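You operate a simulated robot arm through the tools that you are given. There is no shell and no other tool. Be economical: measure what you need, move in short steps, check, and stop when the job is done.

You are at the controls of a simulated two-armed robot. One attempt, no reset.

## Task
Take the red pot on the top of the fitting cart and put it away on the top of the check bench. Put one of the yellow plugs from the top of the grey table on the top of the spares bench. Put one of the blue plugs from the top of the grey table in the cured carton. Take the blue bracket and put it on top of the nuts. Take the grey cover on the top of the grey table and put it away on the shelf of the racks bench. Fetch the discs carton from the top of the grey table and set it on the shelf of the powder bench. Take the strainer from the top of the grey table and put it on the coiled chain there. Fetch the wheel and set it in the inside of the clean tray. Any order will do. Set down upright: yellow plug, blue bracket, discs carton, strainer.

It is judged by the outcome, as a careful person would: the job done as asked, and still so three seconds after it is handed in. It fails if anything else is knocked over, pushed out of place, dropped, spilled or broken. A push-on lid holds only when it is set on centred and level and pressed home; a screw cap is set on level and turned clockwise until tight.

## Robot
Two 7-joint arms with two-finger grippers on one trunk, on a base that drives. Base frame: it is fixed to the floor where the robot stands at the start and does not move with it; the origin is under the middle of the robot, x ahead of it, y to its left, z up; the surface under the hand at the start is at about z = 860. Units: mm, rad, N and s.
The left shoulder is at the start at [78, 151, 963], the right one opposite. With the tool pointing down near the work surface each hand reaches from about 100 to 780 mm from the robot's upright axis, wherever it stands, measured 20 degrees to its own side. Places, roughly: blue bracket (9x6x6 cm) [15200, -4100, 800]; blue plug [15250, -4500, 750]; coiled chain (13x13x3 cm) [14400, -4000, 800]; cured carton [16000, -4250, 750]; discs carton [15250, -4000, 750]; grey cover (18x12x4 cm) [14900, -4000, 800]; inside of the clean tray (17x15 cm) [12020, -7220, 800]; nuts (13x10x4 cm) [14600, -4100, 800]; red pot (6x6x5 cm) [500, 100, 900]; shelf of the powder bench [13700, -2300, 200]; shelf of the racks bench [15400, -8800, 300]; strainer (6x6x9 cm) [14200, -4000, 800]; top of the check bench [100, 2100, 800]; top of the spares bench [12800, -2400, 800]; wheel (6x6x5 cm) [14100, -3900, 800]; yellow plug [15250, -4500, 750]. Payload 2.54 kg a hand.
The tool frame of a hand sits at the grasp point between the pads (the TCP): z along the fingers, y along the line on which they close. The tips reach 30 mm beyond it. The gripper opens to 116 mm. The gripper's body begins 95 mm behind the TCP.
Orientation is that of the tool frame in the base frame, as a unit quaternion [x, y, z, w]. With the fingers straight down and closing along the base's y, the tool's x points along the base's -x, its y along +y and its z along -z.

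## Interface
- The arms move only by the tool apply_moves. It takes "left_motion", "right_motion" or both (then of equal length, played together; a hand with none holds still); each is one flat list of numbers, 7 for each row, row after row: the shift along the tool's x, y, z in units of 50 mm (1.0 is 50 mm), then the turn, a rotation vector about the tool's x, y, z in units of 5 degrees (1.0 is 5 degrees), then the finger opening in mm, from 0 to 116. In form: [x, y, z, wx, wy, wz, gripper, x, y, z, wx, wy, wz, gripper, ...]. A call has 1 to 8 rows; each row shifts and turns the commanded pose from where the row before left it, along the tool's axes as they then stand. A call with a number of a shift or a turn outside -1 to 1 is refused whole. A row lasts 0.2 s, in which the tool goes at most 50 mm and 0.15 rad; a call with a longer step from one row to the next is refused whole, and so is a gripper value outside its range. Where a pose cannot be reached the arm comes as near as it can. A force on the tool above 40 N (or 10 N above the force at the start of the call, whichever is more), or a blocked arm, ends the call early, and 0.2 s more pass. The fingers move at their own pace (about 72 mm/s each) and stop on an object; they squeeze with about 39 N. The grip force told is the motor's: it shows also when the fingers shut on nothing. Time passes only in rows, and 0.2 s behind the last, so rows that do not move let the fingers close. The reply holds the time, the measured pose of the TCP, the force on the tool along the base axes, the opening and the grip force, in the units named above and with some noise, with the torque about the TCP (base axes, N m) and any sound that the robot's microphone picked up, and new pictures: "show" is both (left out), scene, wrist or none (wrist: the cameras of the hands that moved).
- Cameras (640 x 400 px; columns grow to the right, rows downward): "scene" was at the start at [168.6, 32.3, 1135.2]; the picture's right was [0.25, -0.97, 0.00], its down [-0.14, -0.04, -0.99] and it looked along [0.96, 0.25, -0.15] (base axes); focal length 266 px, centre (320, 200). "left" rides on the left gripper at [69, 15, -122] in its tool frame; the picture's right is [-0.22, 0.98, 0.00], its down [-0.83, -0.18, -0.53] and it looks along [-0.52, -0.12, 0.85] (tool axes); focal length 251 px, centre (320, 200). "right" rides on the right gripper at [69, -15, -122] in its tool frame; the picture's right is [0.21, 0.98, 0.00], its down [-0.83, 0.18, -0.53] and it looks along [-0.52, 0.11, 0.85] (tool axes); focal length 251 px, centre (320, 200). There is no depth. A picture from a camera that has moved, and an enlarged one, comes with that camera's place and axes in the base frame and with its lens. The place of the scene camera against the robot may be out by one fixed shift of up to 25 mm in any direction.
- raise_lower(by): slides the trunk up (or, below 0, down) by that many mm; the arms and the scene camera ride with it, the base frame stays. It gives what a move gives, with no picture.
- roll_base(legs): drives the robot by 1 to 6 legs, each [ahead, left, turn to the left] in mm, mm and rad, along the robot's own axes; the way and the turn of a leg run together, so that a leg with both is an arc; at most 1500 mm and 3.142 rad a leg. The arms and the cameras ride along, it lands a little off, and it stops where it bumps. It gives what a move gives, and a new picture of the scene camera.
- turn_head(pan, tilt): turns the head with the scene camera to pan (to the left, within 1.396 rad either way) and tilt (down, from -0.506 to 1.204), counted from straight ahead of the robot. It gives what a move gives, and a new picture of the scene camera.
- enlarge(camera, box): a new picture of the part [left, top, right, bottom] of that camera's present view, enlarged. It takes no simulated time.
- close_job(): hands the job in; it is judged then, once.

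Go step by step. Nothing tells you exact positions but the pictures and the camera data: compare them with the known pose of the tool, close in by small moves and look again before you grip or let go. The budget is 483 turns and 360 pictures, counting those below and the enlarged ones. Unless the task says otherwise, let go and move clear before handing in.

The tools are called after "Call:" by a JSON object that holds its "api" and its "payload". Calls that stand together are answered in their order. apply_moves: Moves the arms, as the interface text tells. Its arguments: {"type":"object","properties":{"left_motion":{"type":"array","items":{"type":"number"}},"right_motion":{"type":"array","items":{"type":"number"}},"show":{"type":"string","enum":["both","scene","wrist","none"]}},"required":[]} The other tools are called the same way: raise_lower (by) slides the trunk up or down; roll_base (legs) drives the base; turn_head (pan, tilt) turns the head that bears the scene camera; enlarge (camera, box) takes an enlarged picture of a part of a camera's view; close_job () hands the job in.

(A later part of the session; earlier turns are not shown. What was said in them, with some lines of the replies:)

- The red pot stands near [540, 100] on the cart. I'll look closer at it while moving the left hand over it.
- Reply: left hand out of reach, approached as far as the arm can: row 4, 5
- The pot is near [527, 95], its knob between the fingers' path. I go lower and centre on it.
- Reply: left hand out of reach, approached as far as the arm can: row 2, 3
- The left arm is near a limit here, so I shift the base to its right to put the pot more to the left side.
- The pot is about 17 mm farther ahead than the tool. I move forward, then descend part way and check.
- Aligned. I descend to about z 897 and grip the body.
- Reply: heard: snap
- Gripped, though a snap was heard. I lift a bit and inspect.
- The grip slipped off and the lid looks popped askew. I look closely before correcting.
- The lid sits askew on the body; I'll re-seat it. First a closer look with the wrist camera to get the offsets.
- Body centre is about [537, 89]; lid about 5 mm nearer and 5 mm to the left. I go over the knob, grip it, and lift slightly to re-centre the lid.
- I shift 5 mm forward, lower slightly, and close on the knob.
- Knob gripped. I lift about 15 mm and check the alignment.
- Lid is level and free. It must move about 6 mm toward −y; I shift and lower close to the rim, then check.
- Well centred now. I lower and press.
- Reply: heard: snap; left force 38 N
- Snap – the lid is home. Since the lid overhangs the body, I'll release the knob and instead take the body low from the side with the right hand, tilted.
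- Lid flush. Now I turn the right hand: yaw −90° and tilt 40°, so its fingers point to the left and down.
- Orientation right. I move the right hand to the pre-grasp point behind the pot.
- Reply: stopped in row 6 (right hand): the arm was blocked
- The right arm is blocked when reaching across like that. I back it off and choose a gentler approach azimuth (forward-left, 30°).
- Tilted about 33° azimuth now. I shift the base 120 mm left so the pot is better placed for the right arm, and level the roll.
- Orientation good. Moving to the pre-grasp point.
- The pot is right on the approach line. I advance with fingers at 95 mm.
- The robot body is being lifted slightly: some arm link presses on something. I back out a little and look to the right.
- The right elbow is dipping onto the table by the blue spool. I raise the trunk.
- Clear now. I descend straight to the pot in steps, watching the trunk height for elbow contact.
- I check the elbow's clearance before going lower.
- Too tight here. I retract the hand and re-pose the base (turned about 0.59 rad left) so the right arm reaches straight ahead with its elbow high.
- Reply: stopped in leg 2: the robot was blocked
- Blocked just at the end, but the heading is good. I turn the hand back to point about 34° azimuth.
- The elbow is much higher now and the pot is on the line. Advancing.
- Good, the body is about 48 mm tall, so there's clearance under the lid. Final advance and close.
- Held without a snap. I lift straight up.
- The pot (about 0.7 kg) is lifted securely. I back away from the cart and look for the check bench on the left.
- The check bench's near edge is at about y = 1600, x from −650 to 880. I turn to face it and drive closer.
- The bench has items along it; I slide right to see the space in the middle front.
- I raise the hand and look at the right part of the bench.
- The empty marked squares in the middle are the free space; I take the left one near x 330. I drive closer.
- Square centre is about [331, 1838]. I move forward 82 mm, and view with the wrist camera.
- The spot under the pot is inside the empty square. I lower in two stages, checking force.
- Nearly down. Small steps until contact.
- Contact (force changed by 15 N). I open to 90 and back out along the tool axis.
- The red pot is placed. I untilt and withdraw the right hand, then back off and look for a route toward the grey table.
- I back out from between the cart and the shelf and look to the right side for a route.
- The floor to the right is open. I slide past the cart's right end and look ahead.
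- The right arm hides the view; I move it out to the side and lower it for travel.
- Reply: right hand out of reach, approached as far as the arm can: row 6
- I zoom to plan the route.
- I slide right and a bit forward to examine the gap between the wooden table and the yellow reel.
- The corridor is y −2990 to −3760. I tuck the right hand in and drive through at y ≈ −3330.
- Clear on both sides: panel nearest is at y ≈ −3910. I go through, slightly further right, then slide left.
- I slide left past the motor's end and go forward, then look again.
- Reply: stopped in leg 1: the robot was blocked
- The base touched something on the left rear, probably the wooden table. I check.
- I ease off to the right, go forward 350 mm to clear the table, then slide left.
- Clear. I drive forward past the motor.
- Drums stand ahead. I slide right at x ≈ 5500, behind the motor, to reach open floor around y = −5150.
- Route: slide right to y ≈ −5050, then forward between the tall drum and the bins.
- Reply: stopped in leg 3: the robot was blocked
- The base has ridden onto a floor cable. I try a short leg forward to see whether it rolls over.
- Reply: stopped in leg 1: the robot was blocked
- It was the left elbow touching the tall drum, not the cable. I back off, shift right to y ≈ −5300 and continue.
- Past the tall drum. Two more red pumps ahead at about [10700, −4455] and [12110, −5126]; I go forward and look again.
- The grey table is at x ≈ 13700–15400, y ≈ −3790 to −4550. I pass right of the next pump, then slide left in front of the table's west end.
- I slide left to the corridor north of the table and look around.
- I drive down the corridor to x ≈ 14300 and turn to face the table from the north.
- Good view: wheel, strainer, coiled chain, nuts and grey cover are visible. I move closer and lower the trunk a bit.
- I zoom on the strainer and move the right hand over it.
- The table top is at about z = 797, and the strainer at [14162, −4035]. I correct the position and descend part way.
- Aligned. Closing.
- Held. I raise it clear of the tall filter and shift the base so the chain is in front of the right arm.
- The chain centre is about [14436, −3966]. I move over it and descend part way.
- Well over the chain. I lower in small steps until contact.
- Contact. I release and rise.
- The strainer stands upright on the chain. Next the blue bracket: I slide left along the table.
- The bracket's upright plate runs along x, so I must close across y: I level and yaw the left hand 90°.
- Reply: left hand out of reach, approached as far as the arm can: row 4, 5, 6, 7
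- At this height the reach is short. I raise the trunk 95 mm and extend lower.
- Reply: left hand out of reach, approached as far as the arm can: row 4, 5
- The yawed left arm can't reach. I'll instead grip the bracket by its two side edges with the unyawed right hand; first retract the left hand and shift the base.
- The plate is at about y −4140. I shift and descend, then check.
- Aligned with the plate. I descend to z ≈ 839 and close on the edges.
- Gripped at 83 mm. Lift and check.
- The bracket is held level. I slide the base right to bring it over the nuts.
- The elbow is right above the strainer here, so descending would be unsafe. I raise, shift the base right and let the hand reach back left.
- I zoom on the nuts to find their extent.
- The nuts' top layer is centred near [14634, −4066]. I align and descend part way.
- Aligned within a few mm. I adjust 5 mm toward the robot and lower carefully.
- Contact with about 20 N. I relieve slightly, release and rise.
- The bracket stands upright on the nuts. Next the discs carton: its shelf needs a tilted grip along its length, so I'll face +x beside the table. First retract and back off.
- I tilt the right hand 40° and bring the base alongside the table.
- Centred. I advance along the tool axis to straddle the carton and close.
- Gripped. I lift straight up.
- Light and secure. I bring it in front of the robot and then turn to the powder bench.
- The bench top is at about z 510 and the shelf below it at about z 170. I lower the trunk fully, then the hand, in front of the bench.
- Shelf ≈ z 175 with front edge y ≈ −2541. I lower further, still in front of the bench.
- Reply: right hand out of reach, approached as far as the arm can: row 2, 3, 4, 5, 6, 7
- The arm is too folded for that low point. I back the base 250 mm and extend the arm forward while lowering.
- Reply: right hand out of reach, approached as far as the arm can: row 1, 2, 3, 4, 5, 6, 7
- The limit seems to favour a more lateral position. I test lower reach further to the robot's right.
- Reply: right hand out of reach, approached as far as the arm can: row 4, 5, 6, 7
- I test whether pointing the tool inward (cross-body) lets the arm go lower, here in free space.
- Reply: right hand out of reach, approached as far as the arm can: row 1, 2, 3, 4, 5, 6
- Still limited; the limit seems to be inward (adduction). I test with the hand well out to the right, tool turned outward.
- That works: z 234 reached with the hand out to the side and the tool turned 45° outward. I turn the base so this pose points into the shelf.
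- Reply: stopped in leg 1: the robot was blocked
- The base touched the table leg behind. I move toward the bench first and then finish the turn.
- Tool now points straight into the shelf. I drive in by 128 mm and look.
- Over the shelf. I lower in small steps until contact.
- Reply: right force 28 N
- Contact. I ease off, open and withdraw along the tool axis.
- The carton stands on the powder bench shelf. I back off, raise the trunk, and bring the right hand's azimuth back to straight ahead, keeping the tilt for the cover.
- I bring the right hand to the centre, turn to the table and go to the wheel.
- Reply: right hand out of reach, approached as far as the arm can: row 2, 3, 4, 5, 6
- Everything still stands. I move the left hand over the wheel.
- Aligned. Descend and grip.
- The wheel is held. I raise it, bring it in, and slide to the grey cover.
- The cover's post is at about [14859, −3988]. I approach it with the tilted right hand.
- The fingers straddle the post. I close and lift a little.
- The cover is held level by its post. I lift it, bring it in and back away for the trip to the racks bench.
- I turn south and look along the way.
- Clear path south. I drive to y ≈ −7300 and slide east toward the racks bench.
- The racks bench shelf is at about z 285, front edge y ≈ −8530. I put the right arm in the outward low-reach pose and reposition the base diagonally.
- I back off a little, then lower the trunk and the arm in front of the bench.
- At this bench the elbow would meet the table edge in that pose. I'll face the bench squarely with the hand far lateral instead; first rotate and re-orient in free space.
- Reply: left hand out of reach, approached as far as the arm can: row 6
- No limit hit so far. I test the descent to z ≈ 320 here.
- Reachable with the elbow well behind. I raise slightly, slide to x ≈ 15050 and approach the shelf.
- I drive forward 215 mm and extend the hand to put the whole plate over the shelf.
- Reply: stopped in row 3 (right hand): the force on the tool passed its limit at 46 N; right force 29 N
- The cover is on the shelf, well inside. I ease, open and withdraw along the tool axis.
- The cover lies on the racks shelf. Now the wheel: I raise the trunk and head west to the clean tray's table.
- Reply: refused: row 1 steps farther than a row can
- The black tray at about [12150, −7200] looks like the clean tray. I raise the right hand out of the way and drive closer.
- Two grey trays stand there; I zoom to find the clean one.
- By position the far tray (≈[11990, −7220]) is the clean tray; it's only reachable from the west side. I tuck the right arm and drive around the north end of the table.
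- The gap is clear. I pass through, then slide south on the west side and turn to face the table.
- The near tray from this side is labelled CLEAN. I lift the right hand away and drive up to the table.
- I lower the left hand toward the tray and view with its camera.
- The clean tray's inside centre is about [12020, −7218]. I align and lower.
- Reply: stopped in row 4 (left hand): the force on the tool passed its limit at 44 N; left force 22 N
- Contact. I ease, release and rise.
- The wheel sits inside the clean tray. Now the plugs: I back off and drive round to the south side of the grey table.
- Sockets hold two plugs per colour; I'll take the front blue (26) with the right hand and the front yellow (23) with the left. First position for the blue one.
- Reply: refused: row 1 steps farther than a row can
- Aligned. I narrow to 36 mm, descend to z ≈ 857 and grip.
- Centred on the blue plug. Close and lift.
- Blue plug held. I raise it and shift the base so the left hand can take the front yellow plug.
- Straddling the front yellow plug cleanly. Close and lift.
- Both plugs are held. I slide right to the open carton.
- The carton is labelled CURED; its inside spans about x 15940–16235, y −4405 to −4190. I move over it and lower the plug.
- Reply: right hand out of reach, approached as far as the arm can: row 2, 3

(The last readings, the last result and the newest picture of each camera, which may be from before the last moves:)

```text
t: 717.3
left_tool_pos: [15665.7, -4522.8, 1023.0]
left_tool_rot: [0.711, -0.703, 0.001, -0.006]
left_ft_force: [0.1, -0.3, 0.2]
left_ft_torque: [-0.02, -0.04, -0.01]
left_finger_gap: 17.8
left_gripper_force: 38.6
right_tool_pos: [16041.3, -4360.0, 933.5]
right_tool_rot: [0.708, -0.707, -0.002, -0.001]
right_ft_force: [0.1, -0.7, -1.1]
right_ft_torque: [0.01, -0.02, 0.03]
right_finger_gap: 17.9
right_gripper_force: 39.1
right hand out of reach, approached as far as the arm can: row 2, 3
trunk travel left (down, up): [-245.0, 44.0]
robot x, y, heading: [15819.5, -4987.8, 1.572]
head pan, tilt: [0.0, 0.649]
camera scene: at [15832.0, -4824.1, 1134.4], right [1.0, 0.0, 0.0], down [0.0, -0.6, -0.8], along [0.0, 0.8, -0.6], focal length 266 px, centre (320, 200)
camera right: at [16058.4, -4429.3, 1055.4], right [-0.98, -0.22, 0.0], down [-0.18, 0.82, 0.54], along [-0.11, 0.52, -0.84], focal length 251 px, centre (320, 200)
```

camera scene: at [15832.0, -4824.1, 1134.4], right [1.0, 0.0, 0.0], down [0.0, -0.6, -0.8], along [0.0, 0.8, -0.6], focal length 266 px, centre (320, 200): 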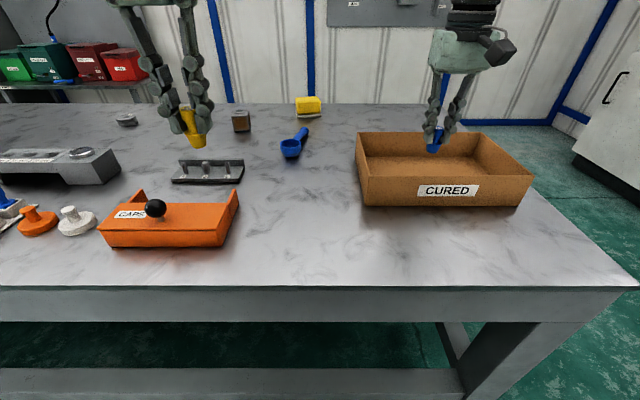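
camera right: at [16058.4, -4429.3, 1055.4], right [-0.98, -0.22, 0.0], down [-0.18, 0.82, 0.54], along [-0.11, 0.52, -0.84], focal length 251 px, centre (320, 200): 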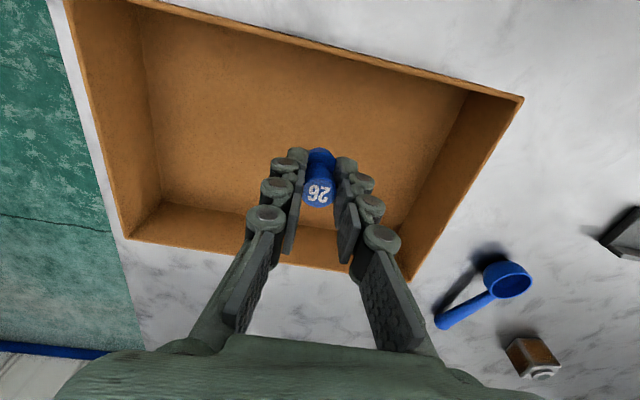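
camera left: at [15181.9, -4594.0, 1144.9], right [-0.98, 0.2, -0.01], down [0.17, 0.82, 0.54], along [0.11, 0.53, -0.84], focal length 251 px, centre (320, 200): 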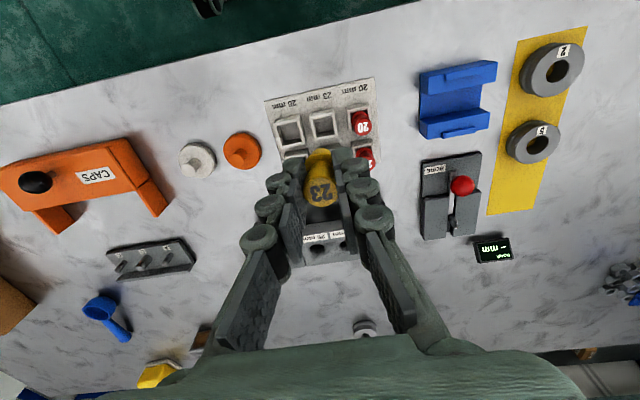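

Call:
{"api": "apply_moves", "payload": {"right_motion": [-0.2, 0, 0.6, 0, 0, 0, 8, -0.2, 0, 0.5, 0, 0, 0, 8, 0, 0, 0.2, 0, 0, 0, 8, 0, 0, 0.08, 0, 0, 0, 8], "show": "wrist"}}

```text
t: 718.3
left_tool_pos: [15666.0, -4523.3, 1023.5]
left_tool_rot: [0.712, -0.702, 0.0, -0.006]
left_ft_force: [-0.7, -0.7, -0.3]
left_ft_torque: [-0.03, -0.03, 0.0]
left_finger_gap: 17.7
left_gripper_force: 39.0
right_tool_pos: [16040.9, -4341.0, 865.3]
right_tool_rot: [-0.707, 0.708, 0.002, 0.001]
right_ft_force: [0.0, 0.0, -0.7]
right_ft_torque: [0.01, 0.0, 0.0]
right_finger_gap: 17.8
right_gripper_force: 39.1
trunk travel left (down, up): [-245.0, 44.0]
robot x, y, heading: [15821.7, -4987.0, 1.572]
head pan, tilt: [0.0, 0.649]
camera right: at [16058.8, -4410.3, 986.8], right [-0.98, -0.22, 0.0], down [-0.18, 0.82, 0.54], along [-0.11, 0.52, -0.84], focal length 251 px, centre (320, 200)
```

right: 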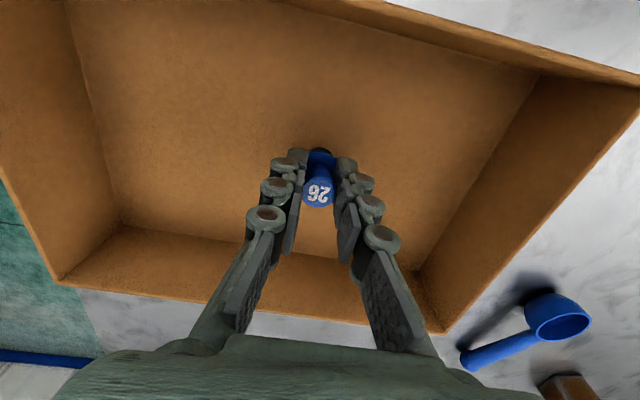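

Call:
{"api": "apply_moves", "payload": {"right_motion": [0, 0, 0.06, 0, 0, 0, 8, 0, 0, 0.05, 0, 0, 0, 8, 0, 0, 0.04, 0, 0, 0, 8, 0, 0, 0.04, 0, 0, 0, 8], "show": "none"}}

```text
t: 719.3
left_tool_pos: [15665.5, -4522.3, 1023.5]
left_tool_rot: [0.712, -0.703, 0.0, -0.006]
left_ft_force: [-0.1, 0.6, -0.4]
left_ft_torque: [0.05, 0.01, -0.01]
left_finger_gap: 17.9
left_gripper_force: 39.3
right_tool_pos: [16041.4, -4340.1, 855.9]
right_tool_rot: [0.708, -0.706, -0.001, -0.001]
right_ft_force: [-0.4, 0.4, 0.2]
right_ft_torque: [0.01, -0.02, -0.01]
right_finger_gap: 17.9
right_gripper_force: 39.0
trunk travel left (down, up): [-245.0, 44.0]
robot x, y, heading: [15822.7, -4988.6, 1.574]
head pan, tilt: [0.0, 0.649]
```

Call:
{"api": "apply_moves", "payload": {"right_motion": [0, 0, 0.05, 0, 0, 0, 8, 0, 0, 0.05, 0, 0, 0, 8, 0, 0, 0.05, 0, 0, 0, 8, 0, 0, 0.05, 0, 0, 0, 8], "show": "wrist"}}

```text
t: 720.4
left_tool_pos: [15665.9, -4525.2, 1023.3]
left_tool_rot: [0.712, -0.703, 0.0, -0.007]
left_ft_force: [-0.5, -0.3, 0.4]
left_ft_torque: [0.01, 0.0, 0.01]
left_finger_gap: 17.5
left_gripper_force: 38.7
right_tool_pos: [16041.5, -4341.1, 855.8]
right_tool_rot: [0.707, -0.707, -0.008, -0.006]
right_ft_force: [0.4, -9.6, 16.4]
right_ft_torque: [-0.42, -0.03, -0.05]
right_finger_gap: 17.7
right_gripper_force: 39.1
trunk travel left (down, up): [-245.0, 44.0]
robot x, y, heading: [15822.1, -4986.5, 1.567]
head pan, tilt: [0.0, 0.649]
stopped in row 4 (right hand): the force on the tool passed its limit at 41 N (the readings are from after the stop); the commanded pose is now the measured one
camera right: at [16058.4, -4411.6, 975.1], right [-0.98, -0.21, 0.0], down [-0.18, 0.82, 0.55], along [-0.12, 0.54, -0.84], focal length 251 px, centre (320, 200)
```

right: 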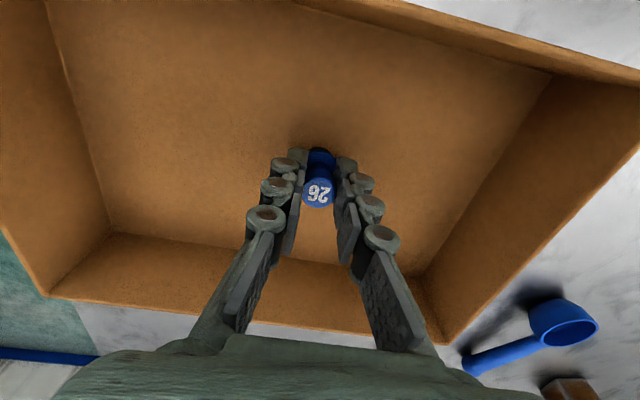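

Resting on the carton floor. I ease, release and rise straight up.

Call:
{"api": "apply_moves", "payload": {"right_motion": [0, 0, -0.03, 0, 0, 0, 8, 0, 0, 0, 0, 0, 0, 45, 0, 0, 0, 0, 0, 0, 45, 0, 0, -0.6, 0, 0, 0, 45, 0, 0, -0.9, 0, 0, 0, 45, 0.2, 0, -0.9, 0, 0, 0, 45, 0.6, 0, -0.6, 0, 0, 0, 45], "show": "both"}}

```text
t: 722.0
left_tool_pos: [15667.3, -4524.1, 1025.4]
left_tool_rot: [0.711, -0.703, 0.0, -0.006]
left_ft_force: [0.6, 0.1, 0.5]
left_ft_torque: [0.01, 0.01, 0.05]
left_finger_gap: 17.6
left_gripper_force: 38.6
right_tool_pos: [16041.6, -4382.3, 1001.5]
right_tool_rot: [-0.707, 0.707, 0.006, 0.004]
right_ft_force: [0.1, -0.1, 0.4]
right_ft_torque: [0.01, 0.01, 0.0]
right_finger_gap: 44.8
right_gripper_force: 0.1
trunk travel left (down, up): [-245.0, 44.0]
robot x, y, heading: [15821.9, -4987.7, 1.572]
head pan, tilt: [0.0, 0.649]
camera scene: at [15832.0, -4825.2, 1134.5], right [1.0, 0.0, 0.0], down [0.0, -0.6, -0.8], along [0.0, 0.8, -0.6], focal length 266 px, centre (320, 200)
camera right: at [16058.7, -4452.8, 1122.5], right [-0.98, -0.21, 0.0], down [-0.18, 0.82, 0.55], along [-0.12, 0.53, -0.84], focal length 251 px, centre (320, 200)
```

scene: 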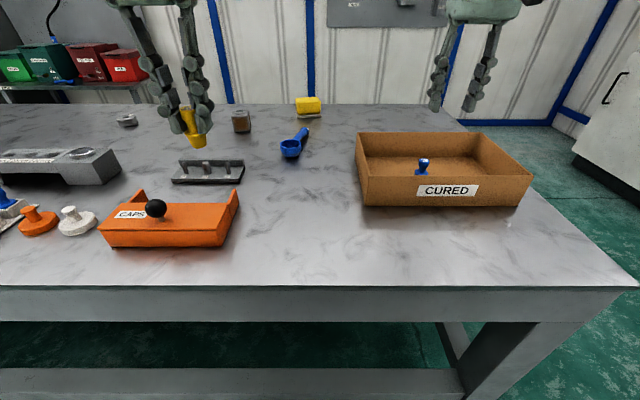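
right: 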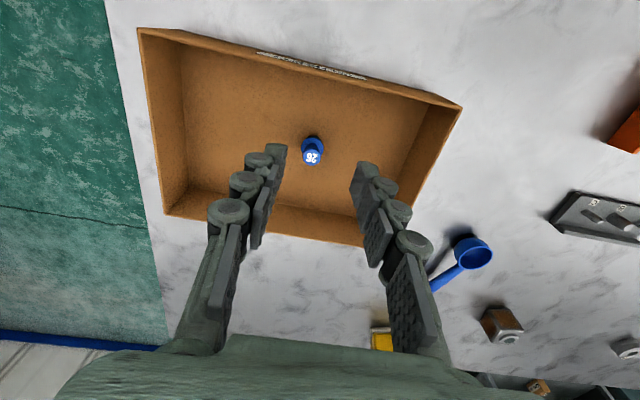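

The blue plug stands in the CURED carton. Now I take the yellow plug around the west end of the table to the spares bench.

Call:
{"api": "roll_base", "payload": {"legs": [[-400, 0, 0], [0, 1460, 0], [0, 1460, 0], [1060, 0, 0], [900, 0, 0]]}}

Call:
{"api": "turn_head", "payload": {"pan": 0.1, "tilt": 0.35}}

```text
t: 761.5
left_tool_pos: [12800.6, -2922.4, 1023.4]
left_tool_rot: [-0.705, 0.71, -0.001, 0.005]
left_ft_force: [-0.6, 0.2, 0.5]
left_ft_torque: [0.02, -0.01, 0.0]
left_finger_gap: 18.1
left_gripper_force: 38.9
right_tool_pos: [13178.1, -2788.3, 1000.7]
right_tool_rot: [-0.7, 0.715, 0.006, 0.004]
right_ft_force: [0.2, 0.9, -0.4]
right_ft_torque: [-0.02, -0.01, -0.01]
right_finger_gap: 45.1
right_gripper_force: 0.0
trunk travel left (down, up): [-245.0, 44.0]
robot x, y, heading: [12943.5, -3389.5, 1.556]
head pan, tilt: [0.0, 0.649]
camera scene: at [12959.0, -3226.5, 1134.4], right [1.0, -0.02, 0.0], down [-0.01, -0.6, -0.8], along [0.02, 0.8, -0.6], focal length 266 px, centre (320, 200)
```

scene: 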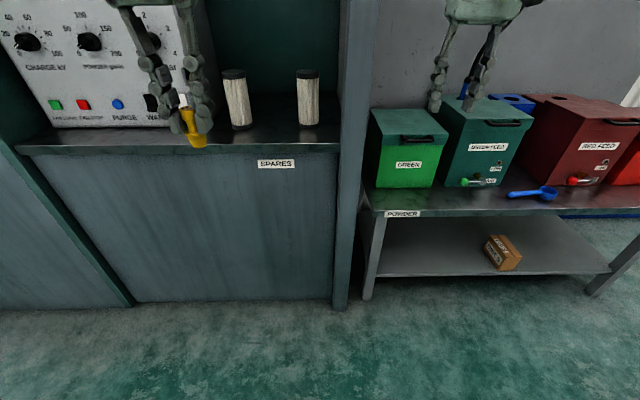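

```text
t: 762.3
left_tool_pos: [12800.0, -2923.0, 1023.5]
left_tool_rot: [-0.704, 0.71, 0.0, 0.006]
left_ft_force: [0.6, 0.4, -0.1]
left_ft_torque: [0.0, 0.0, 0.02]
left_finger_gap: 18.2
left_gripper_force: 39.0
right_tool_pos: [13178.5, -2788.5, 1000.5]
right_tool_rot: [-0.7, 0.714, 0.006, 0.005]
right_ft_force: [-0.7, -0.4, -0.1]
right_ft_torque: [-0.02, 0.0, -0.01]
right_finger_gap: 45.1
right_gripper_force: 0.2
trunk travel left (down, up): [-245.0, 44.0]
robot x, y, heading: [12943.1, -3391.7, 1.546]
head pan, tilt: [0.099, 0.351]
camera scene: at [12949.9, -3220.7, 1161.4], right [1.0, 0.08, 0.0], down [0.03, -0.34, -0.94], along [-0.07, 0.94, -0.34], focal length 266 px, centre (320, 200)
```

scene: 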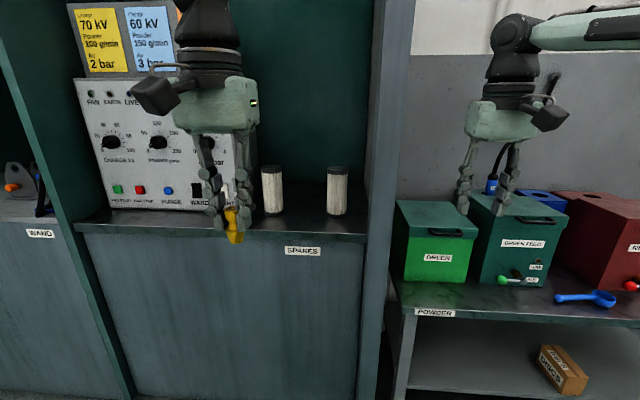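

The spares bench counter is at z ≈ 800 with free room between the two filters near [12830, −2480]. I retract the right hand and move in.

Call:
{"api": "apply_moves", "payload": {"right_motion": [0.9, 0, 0, 0, 0, 0, 45, 0.9, 0, 0, 0, 0, 0, 45, 0.9, 0, 0, 0, 0, 0, 45, 0.9, 0, 0, 0, 0, 0, 45, 0.9, 0, 0, 0, 0, 0, 45], "show": "none"}}

Call:
{"api": "roll_base", "payload": {"legs": [[0, -35, 0.02], [360, 0, 0]]}}

Call:
{"api": "turn_head", "payload": {"pan": 0.15, "tilt": 0.6}}

Call:
{"api": "apply_moves", "payload": {"left_motion": [0, 0, 0, 0, 0, 0, 8], "show": "wrist"}}

```text
t: 763.5
left_tool_pos: [12800.7, -2922.1, 1025.1]
left_tool_rot: [-0.705, 0.71, 0.0, 0.006]
left_ft_force: [-0.3, 0.6, 0.0]
left_ft_torque: [-0.01, 0.02, -0.01]
left_finger_gap: 18.2
left_gripper_force: 39.3
right_tool_pos: [13173.8, -3014.3, 998.4]
right_tool_rot: [-0.7, 0.714, 0.006, 0.005]
right_ft_force: [0.2, 0.2, 0.0]
right_ft_torque: [0.0, -0.02, -0.01]
right_finger_gap: 45.0
right_gripper_force: 0.1
trunk travel left (down, up): [-245.0, 44.0]
robot x, y, heading: [12940.7, -3390.8, 1.555]
head pan, tilt: [0.099, 0.351]
```

```text
t: 766.4
left_tool_pos: [12826.5, -2569.7, 1023.1]
left_tool_rot: [0.711, -0.703, 0.0, -0.005]
left_ft_force: [-0.4, 0.5, -0.4]
left_ft_torque: [-0.03, -0.01, -0.02]
left_finger_gap: 17.9
left_gripper_force: 39.1
right_tool_pos: [13201.6, -2654.7, 997.9]
right_tool_rot: [-0.706, 0.708, 0.005, 0.004]
right_ft_force: [-0.1, 0.2, 0.2]
right_ft_torque: [0.0, -0.03, 0.03]
right_finger_gap: 44.8
right_gripper_force: 0.0
trunk travel left (down, up): [-245.0, 44.0]
robot x, y, heading: [12985.2, -3035.4, 1.57]
head pan, tilt: [0.099, 0.351]
camera scene: at [12982.6, -2864.7, 1161.4], right [1.0, 0.1, 0.0], down [0.03, -0.34, -0.94], along [-0.09, 0.93, -0.34], focal length 266 px, centre (320, 200)
```

scene: 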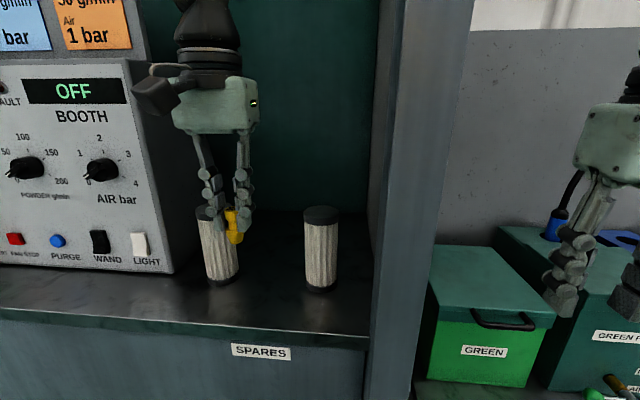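

```text
t: 767.2
left_tool_pos: [12825.8, -2570.2, 1025.0]
left_tool_rot: [0.711, -0.703, 0.0, -0.006]
left_ft_force: [0.8, 0.1, -0.9]
left_ft_torque: [0.0, 0.01, 0.02]
left_finger_gap: 18.2
left_gripper_force: 38.5
right_tool_pos: [13202.1, -2654.4, 998.6]
right_tool_rot: [-0.706, 0.708, 0.005, 0.004]
right_ft_force: [-0.6, 0.4, 0.1]
right_ft_torque: [-0.03, -0.01, 0.0]
right_finger_gap: 45.1
right_gripper_force: 0.1
trunk travel left (down, up): [-245.0, 44.0]
robot x, y, heading: [12984.1, -3036.7, 1.566]
head pan, tilt: [0.15, 0.6]
camera scene: at [12978.7, -2870.4, 1138.7], right [0.99, 0.15, 0.0], down [0.08, -0.56, -0.83], along [-0.12, 0.82, -0.56], focal length 266 px, centre (320, 200)
```

scene: 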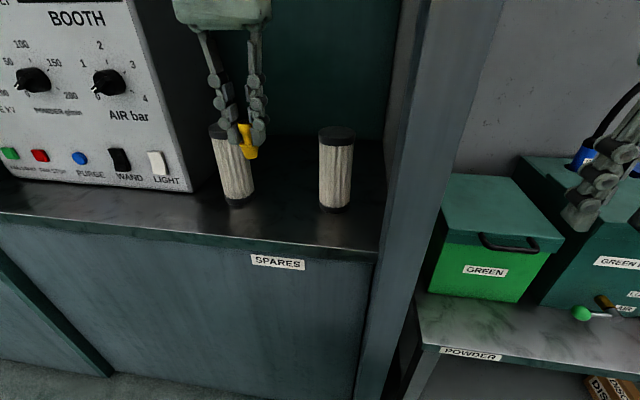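

```text
t: 767.6
left_tool_pos: [12825.5, -2568.7, 1023.7]
left_tool_rot: [0.711, -0.703, 0.001, -0.006]
left_ft_force: [0.4, -0.2, 0.3]
left_ft_torque: [0.0, -0.03, 0.02]
left_finger_gap: 18.1
left_gripper_force: 38.8
right_tool_pos: [13202.3, -2653.8, 997.0]
right_tool_rot: [-0.706, 0.708, 0.007, 0.005]
right_ft_force: [-0.3, 0.2, 0.4]
right_ft_torque: [0.0, -0.03, 0.02]
right_finger_gap: 45.1
right_gripper_force: 0.0
trunk travel left (down, up): [-245.0, 44.0]
robot x, y, heading: [12978.2, -3033.5, 1.567]
head pan, tilt: [0.15, 0.6]
camera left: at [12810.8, -2639.5, 1144.5], right [-0.98, 0.2, -0.01], down [0.17, 0.82, 0.54], along [0.12, 0.53, -0.84], focal length 251 px, centre (320, 200)
```

left: 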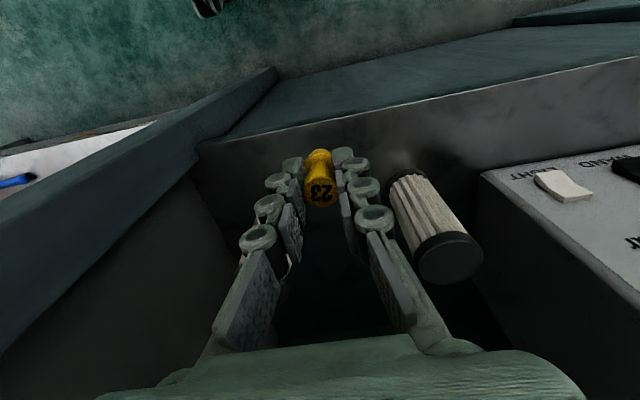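

I move over the free spot between the filters and lower.

Call:
{"api": "apply_moves", "payload": {"left_motion": [-0.4, -0.12, 0.3, 0, 0, 0, 8, -0.42, -0.12, 0.4, 0, 0, 0, 8, -0.42, -0.12, 0.5, 0, 0, 0, 8, -0.42, -0.12, 0.6, 0, 0, 0, 8, 0, 0, 0.6, 0, 0, 0, 8], "show": "both"}}

```text
t: 768.8
left_tool_pos: [12850.6, -2486.5, 904.7]
left_tool_rot: [0.711, -0.703, -0.001, -0.007]
left_ft_force: [-0.1, 0.0, -0.2]
left_ft_torque: [-0.01, -0.03, 0.0]
left_finger_gap: 18.2
left_gripper_force: 39.1
right_tool_pos: [13201.0, -2653.2, 999.0]
right_tool_rot: [-0.705, 0.709, 0.006, 0.004]
right_ft_force: [-1.1, 1.0, 0.6]
right_ft_torque: [-0.02, -0.02, -0.01]
right_finger_gap: 44.8
right_gripper_force: 0.1
trunk travel left (down, up): [-245.0, 44.0]
robot x, y, heading: [12983.0, -3033.6, 1.571]
head pan, tilt: [0.15, 0.6]
camera scene: at [12978.6, -2870.4, 1138.7], right [0.99, 0.15, 0.0], down [0.08, -0.56, -0.83], along [-0.12, 0.82, -0.56], focal length 266 px, centre (320, 200)
camera left: at [12834.9, -2555.4, 1026.1], right [-0.98, 0.2, -0.01], down [0.17, 0.82, 0.54], along [0.12, 0.53, -0.84], focal length 251 px, centre (320, 200)
```

scene: 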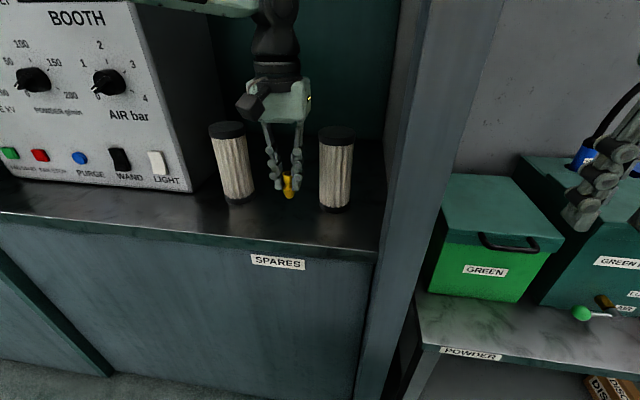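
left: 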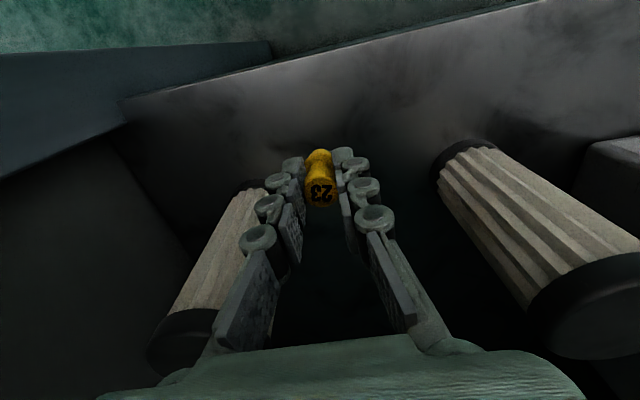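

I centre between the filters (shift −22 mm) and lower to contact.

Call:
{"api": "apply_moves", "payload": {"left_motion": [0.2, 0.46, 0, 0, 0, 0, 8, 0, 0, 0.5, 0, 0, 0, 8, 0, 0, 0.2, 0, 0, 0, 8, 0, 0, 0.08, 0, 0, 0, 8], "show": "both"}}

```text
t: 769.8
left_tool_pos: [12828.6, -2494.4, 865.8]
left_tool_rot: [0.711, -0.704, 0.0, -0.006]
left_ft_force: [-0.7, 1.5, -0.1]
left_ft_torque: [0.0, 0.0, 0.01]
left_finger_gap: 18.2
left_gripper_force: 38.6
right_tool_pos: [13202.2, -2654.3, 998.3]
right_tool_rot: [-0.706, 0.708, 0.005, 0.004]
right_ft_force: [0.7, -0.3, -0.4]
right_ft_torque: [0.0, 0.0, 0.02]
right_finger_gap: 45.2
right_gripper_force: 0.1
trunk travel left (down, up): [-245.0, 44.0]
robot x, y, heading: [12980.9, -3029.5, 1.567]
head pan, tilt: [0.15, 0.6]
camera scene: at [12978.7, -2870.4, 1138.7], right [0.99, 0.15, 0.0], down [0.08, -0.56, -0.83], along [-0.12, 0.82, -0.56], focal length 266 px, centre (320, 200)
camera left: at [12812.8, -2565.6, 986.4], right [-0.98, 0.2, -0.01], down [0.17, 0.82, 0.54], along [0.12, 0.53, -0.84], focal length 251 px, centre (320, 200)
```

scene: 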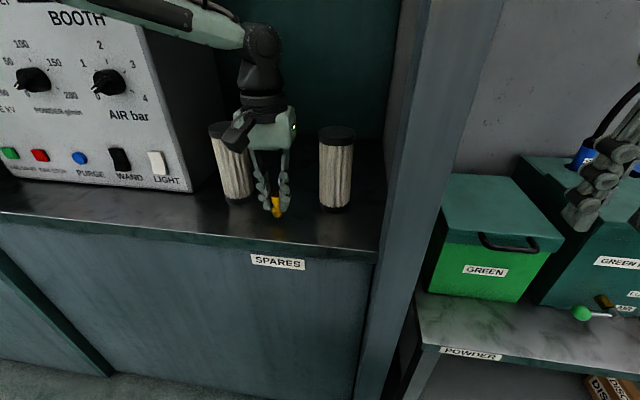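
left: 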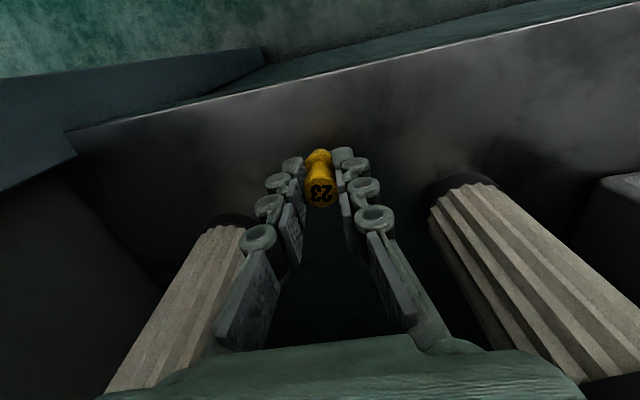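

Call:
{"api": "apply_moves", "payload": {"left_motion": [0, 0, 0.05, 0, 0, 0, 8, 0, 0, 0.05, 0, 0, 0, 8, 0, 0, 0.05, 0, 0, 0, 8, 0, 0, 0.04, 0, 0, 0, 8], "show": "none"}}

```text
t: 770.8
left_tool_pos: [12827.2, -2494.9, 855.4]
left_tool_rot: [0.711, -0.703, -0.001, -0.006]
left_ft_force: [-1.1, -0.8, -0.1]
left_ft_torque: [0.0, 0.03, -0.04]
left_finger_gap: 17.9
left_gripper_force: 38.8
right_tool_pos: [13201.9, -2654.0, 998.4]
right_tool_rot: [-0.706, 0.708, 0.005, 0.004]
right_ft_force: [0.3, 0.2, 1.7]
right_ft_torque: [0.01, 0.03, -0.01]
right_finger_gap: 45.0
right_gripper_force: 0.1
trunk travel left (down, up): [-245.0, 44.0]
robot x, y, heading: [12982.6, -3034.0, 1.565]
head pan, tilt: [0.15, 0.6]
```

Call:
{"api": "apply_moves", "payload": {"left_motion": [0, 0, 0.04, 0, 0, 0, 8, 0, 0, 0.04, 0, 0, 0, 8, 0, 0, 0.04, 0, 0, 0, 8], "show": "none"}}

Call:
{"api": "enlarge", "payload": {"camera": "scene", "box": [200, 110, 380, 260]}}

```text
t: 771.6
left_tool_pos: [12828.9, -2495.1, 850.7]
left_tool_rot: [0.711, -0.703, 0.0, -0.006]
left_ft_force: [-0.6, -0.9, 3.0]
left_ft_torque: [0.0, 0.06, -0.03]
left_finger_gap: 18.2
left_gripper_force: 39.3
right_tool_pos: [13201.0, -2653.7, 999.2]
right_tool_rot: [-0.706, 0.709, 0.006, 0.005]
right_ft_force: [0.4, -0.5, 0.8]
right_ft_torque: [0.01, 0.0, -0.04]
right_finger_gap: 45.0
right_gripper_force: 0.0
trunk travel left (down, up): [-245.0, 44.0]
robot x, y, heading: [12981.0, -3035.7, 1.568]
head pan, tilt: [0.15, 0.6]
```

```text
2.67 times, centred on (290, 185) of scene
camera zoom: at [12978.7, -2870.7, 1138.8], right [0.99, 0.15, 0.0], down [0.08, -0.56, -0.83], along [-0.12, 0.82, -0.56], focal length 708 px, centre (400, 240)
```

zoom: 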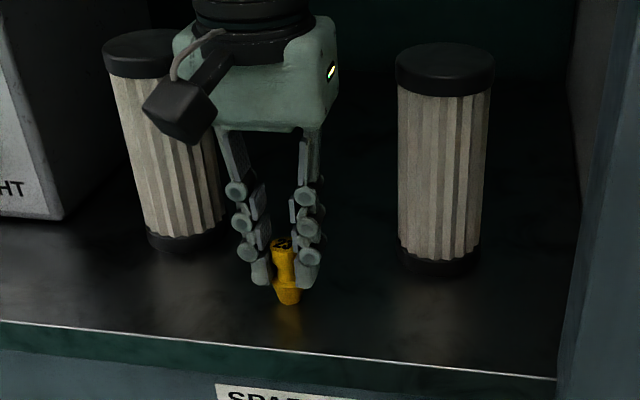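

Light contact; the plug is upright. I release gently and rise straight up.

Call:
{"api": "apply_moves", "payload": {"left_motion": [0, 0, 0.01, 0, 0, 0, 20, 0, 0, 0, 0, 0, 0, 40, 0, 0, 0, 0, 0, 0, 40, 0, 0, -0.5, 0, 0, 0, 40, 0, 0, -0.9, 0, 0, 0, 40, 0, 0, -0.9, 0, 0, 0, 40], "show": "none"}}

Call:
{"api": "enlarge", "payload": {"camera": "scene", "box": [200, 110, 380, 260]}}

```text
t: 773.0
left_tool_pos: [12826.7, -2496.5, 963.5]
left_tool_rot: [0.711, -0.703, 0.001, -0.006]
left_ft_force: [0.2, 0.4, 0.2]
left_ft_torque: [0.01, -0.04, 0.0]
left_finger_gap: 39.9
left_gripper_force: 0.1
right_tool_pos: [13201.3, -2654.6, 998.0]
right_tool_rot: [-0.706, 0.708, 0.005, 0.005]
right_ft_force: [-0.4, 0.4, 0.2]
right_ft_torque: [-0.01, -0.05, 0.01]
right_finger_gap: 44.9
right_gripper_force: 0.1
trunk travel left (down, up): [-245.0, 44.0]
robot x, y, heading: [12981.2, -3037.2, 1.569]
head pan, tilt: [0.15, 0.6]
```

```text
2.67 times, centred on (290, 185) of scene
camera zoom: at [12978.7, -2870.6, 1138.7], right [0.99, 0.15, 0.0], down [0.08, -0.56, -0.83], along [-0.12, 0.82, -0.56], focal length 708 px, centre (400, 240)
```

zoom: 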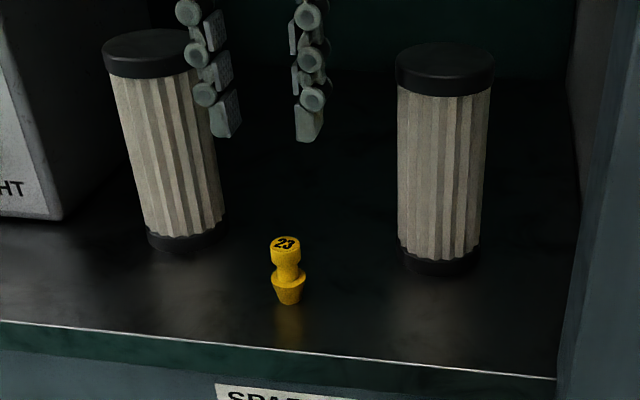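

All eight items are placed. I withdraw the hand and back clear, with a last look.

Call:
{"api": "apply_moves", "payload": {"left_motion": [0, 0, -0.9, 0, 0, 0, 40, 0.6, 0, -0.4, 0, 0, 0, 40, 0.9, 0, 0, 0, 0, 0, 40], "show": "none"}}

Call:
{"api": "roll_base", "payload": {"legs": [[-320, 0, 0]]}}

```text
t: 773.8
left_tool_pos: [12827.8, -2572.5, 1030.2]
left_tool_rot: [0.711, -0.703, 0.0, -0.005]
left_ft_force: [0.0, -0.3, 0.2]
left_ft_torque: [0.01, -0.02, -0.01]
left_finger_gap: 39.9
left_gripper_force: 0.0
right_tool_pos: [13201.4, -2655.2, 998.4]
right_tool_rot: [-0.706, 0.709, 0.006, 0.004]
right_ft_force: [0.7, -0.4, -0.2]
right_ft_torque: [0.0, 0.0, 0.0]
right_finger_gap: 45.0
right_gripper_force: 0.1
trunk travel left (down, up): [-245.0, 44.0]
robot x, y, heading: [12981.8, -3035.2, 1.572]
head pan, tilt: [0.15, 0.6]
```

```text
t: 775.9
left_tool_pos: [12828.1, -2892.7, 1030.2]
left_tool_rot: [0.71, -0.704, 0.0, -0.006]
left_ft_force: [0.1, -0.3, 0.4]
left_ft_torque: [0.02, 0.01, -0.03]
left_finger_gap: 40.0
left_gripper_force: 0.1
right_tool_pos: [13203.6, -2975.7, 998.9]
right_tool_rot: [-0.705, 0.709, 0.006, 0.005]
right_ft_force: [1.1, 0.1, -0.3]
right_ft_torque: [0.02, 0.0, -0.02]
right_finger_gap: 45.1
right_gripper_force: 0.2
trunk travel left (down, up): [-245.0, 44.0]
robot x, y, heading: [12975.4, -3357.9, 1.57]
head pan, tilt: [0.15, 0.6]
camera scene: at [12978.2, -3191.4, 1138.8], right [0.99, 0.15, 0.0], down [0.08, -0.56, -0.83], along [-0.12, 0.82, -0.56], focal length 266 px, centre (320, 200)
```

scene: 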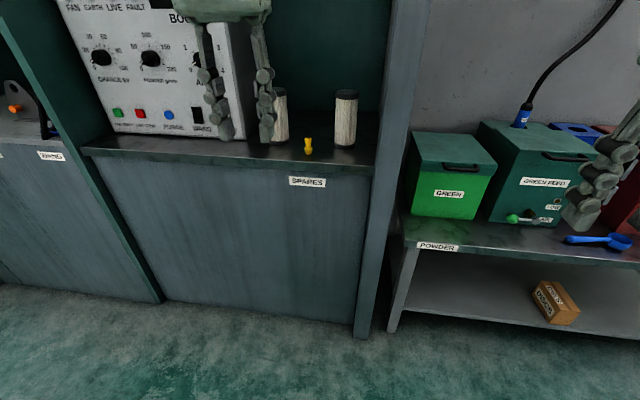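

The yellow plug stands upright on the spares bench, and the discs carton stands on the powder bench shelf. Both hands are clear, so I hand the job in.

Call:
{"api": "close_job", "payload": {}}

```text
The job is handed in.
```

I put all eight items where you asked and handed the job in. The yellow plug, blue bracket, discs carton and strainer were all upright when I left them.

These events could count against the result:

- **Red pot lid:** my first grip popped it off. I set it back on, pressed it until it snapped, and carried the pot by its body.
- **Cart table:** the right elbow pressed on it near the vise.
- **Bumps while driving:** the base stopped against something beside the cart, something I took for the low wooden table, and the grey table's leg. The left elbow also touched a tall red drum.

I saw no sign of anything moved or knocked over, but I could not see the wooden table and did not go back to check it, the cart or the drum.
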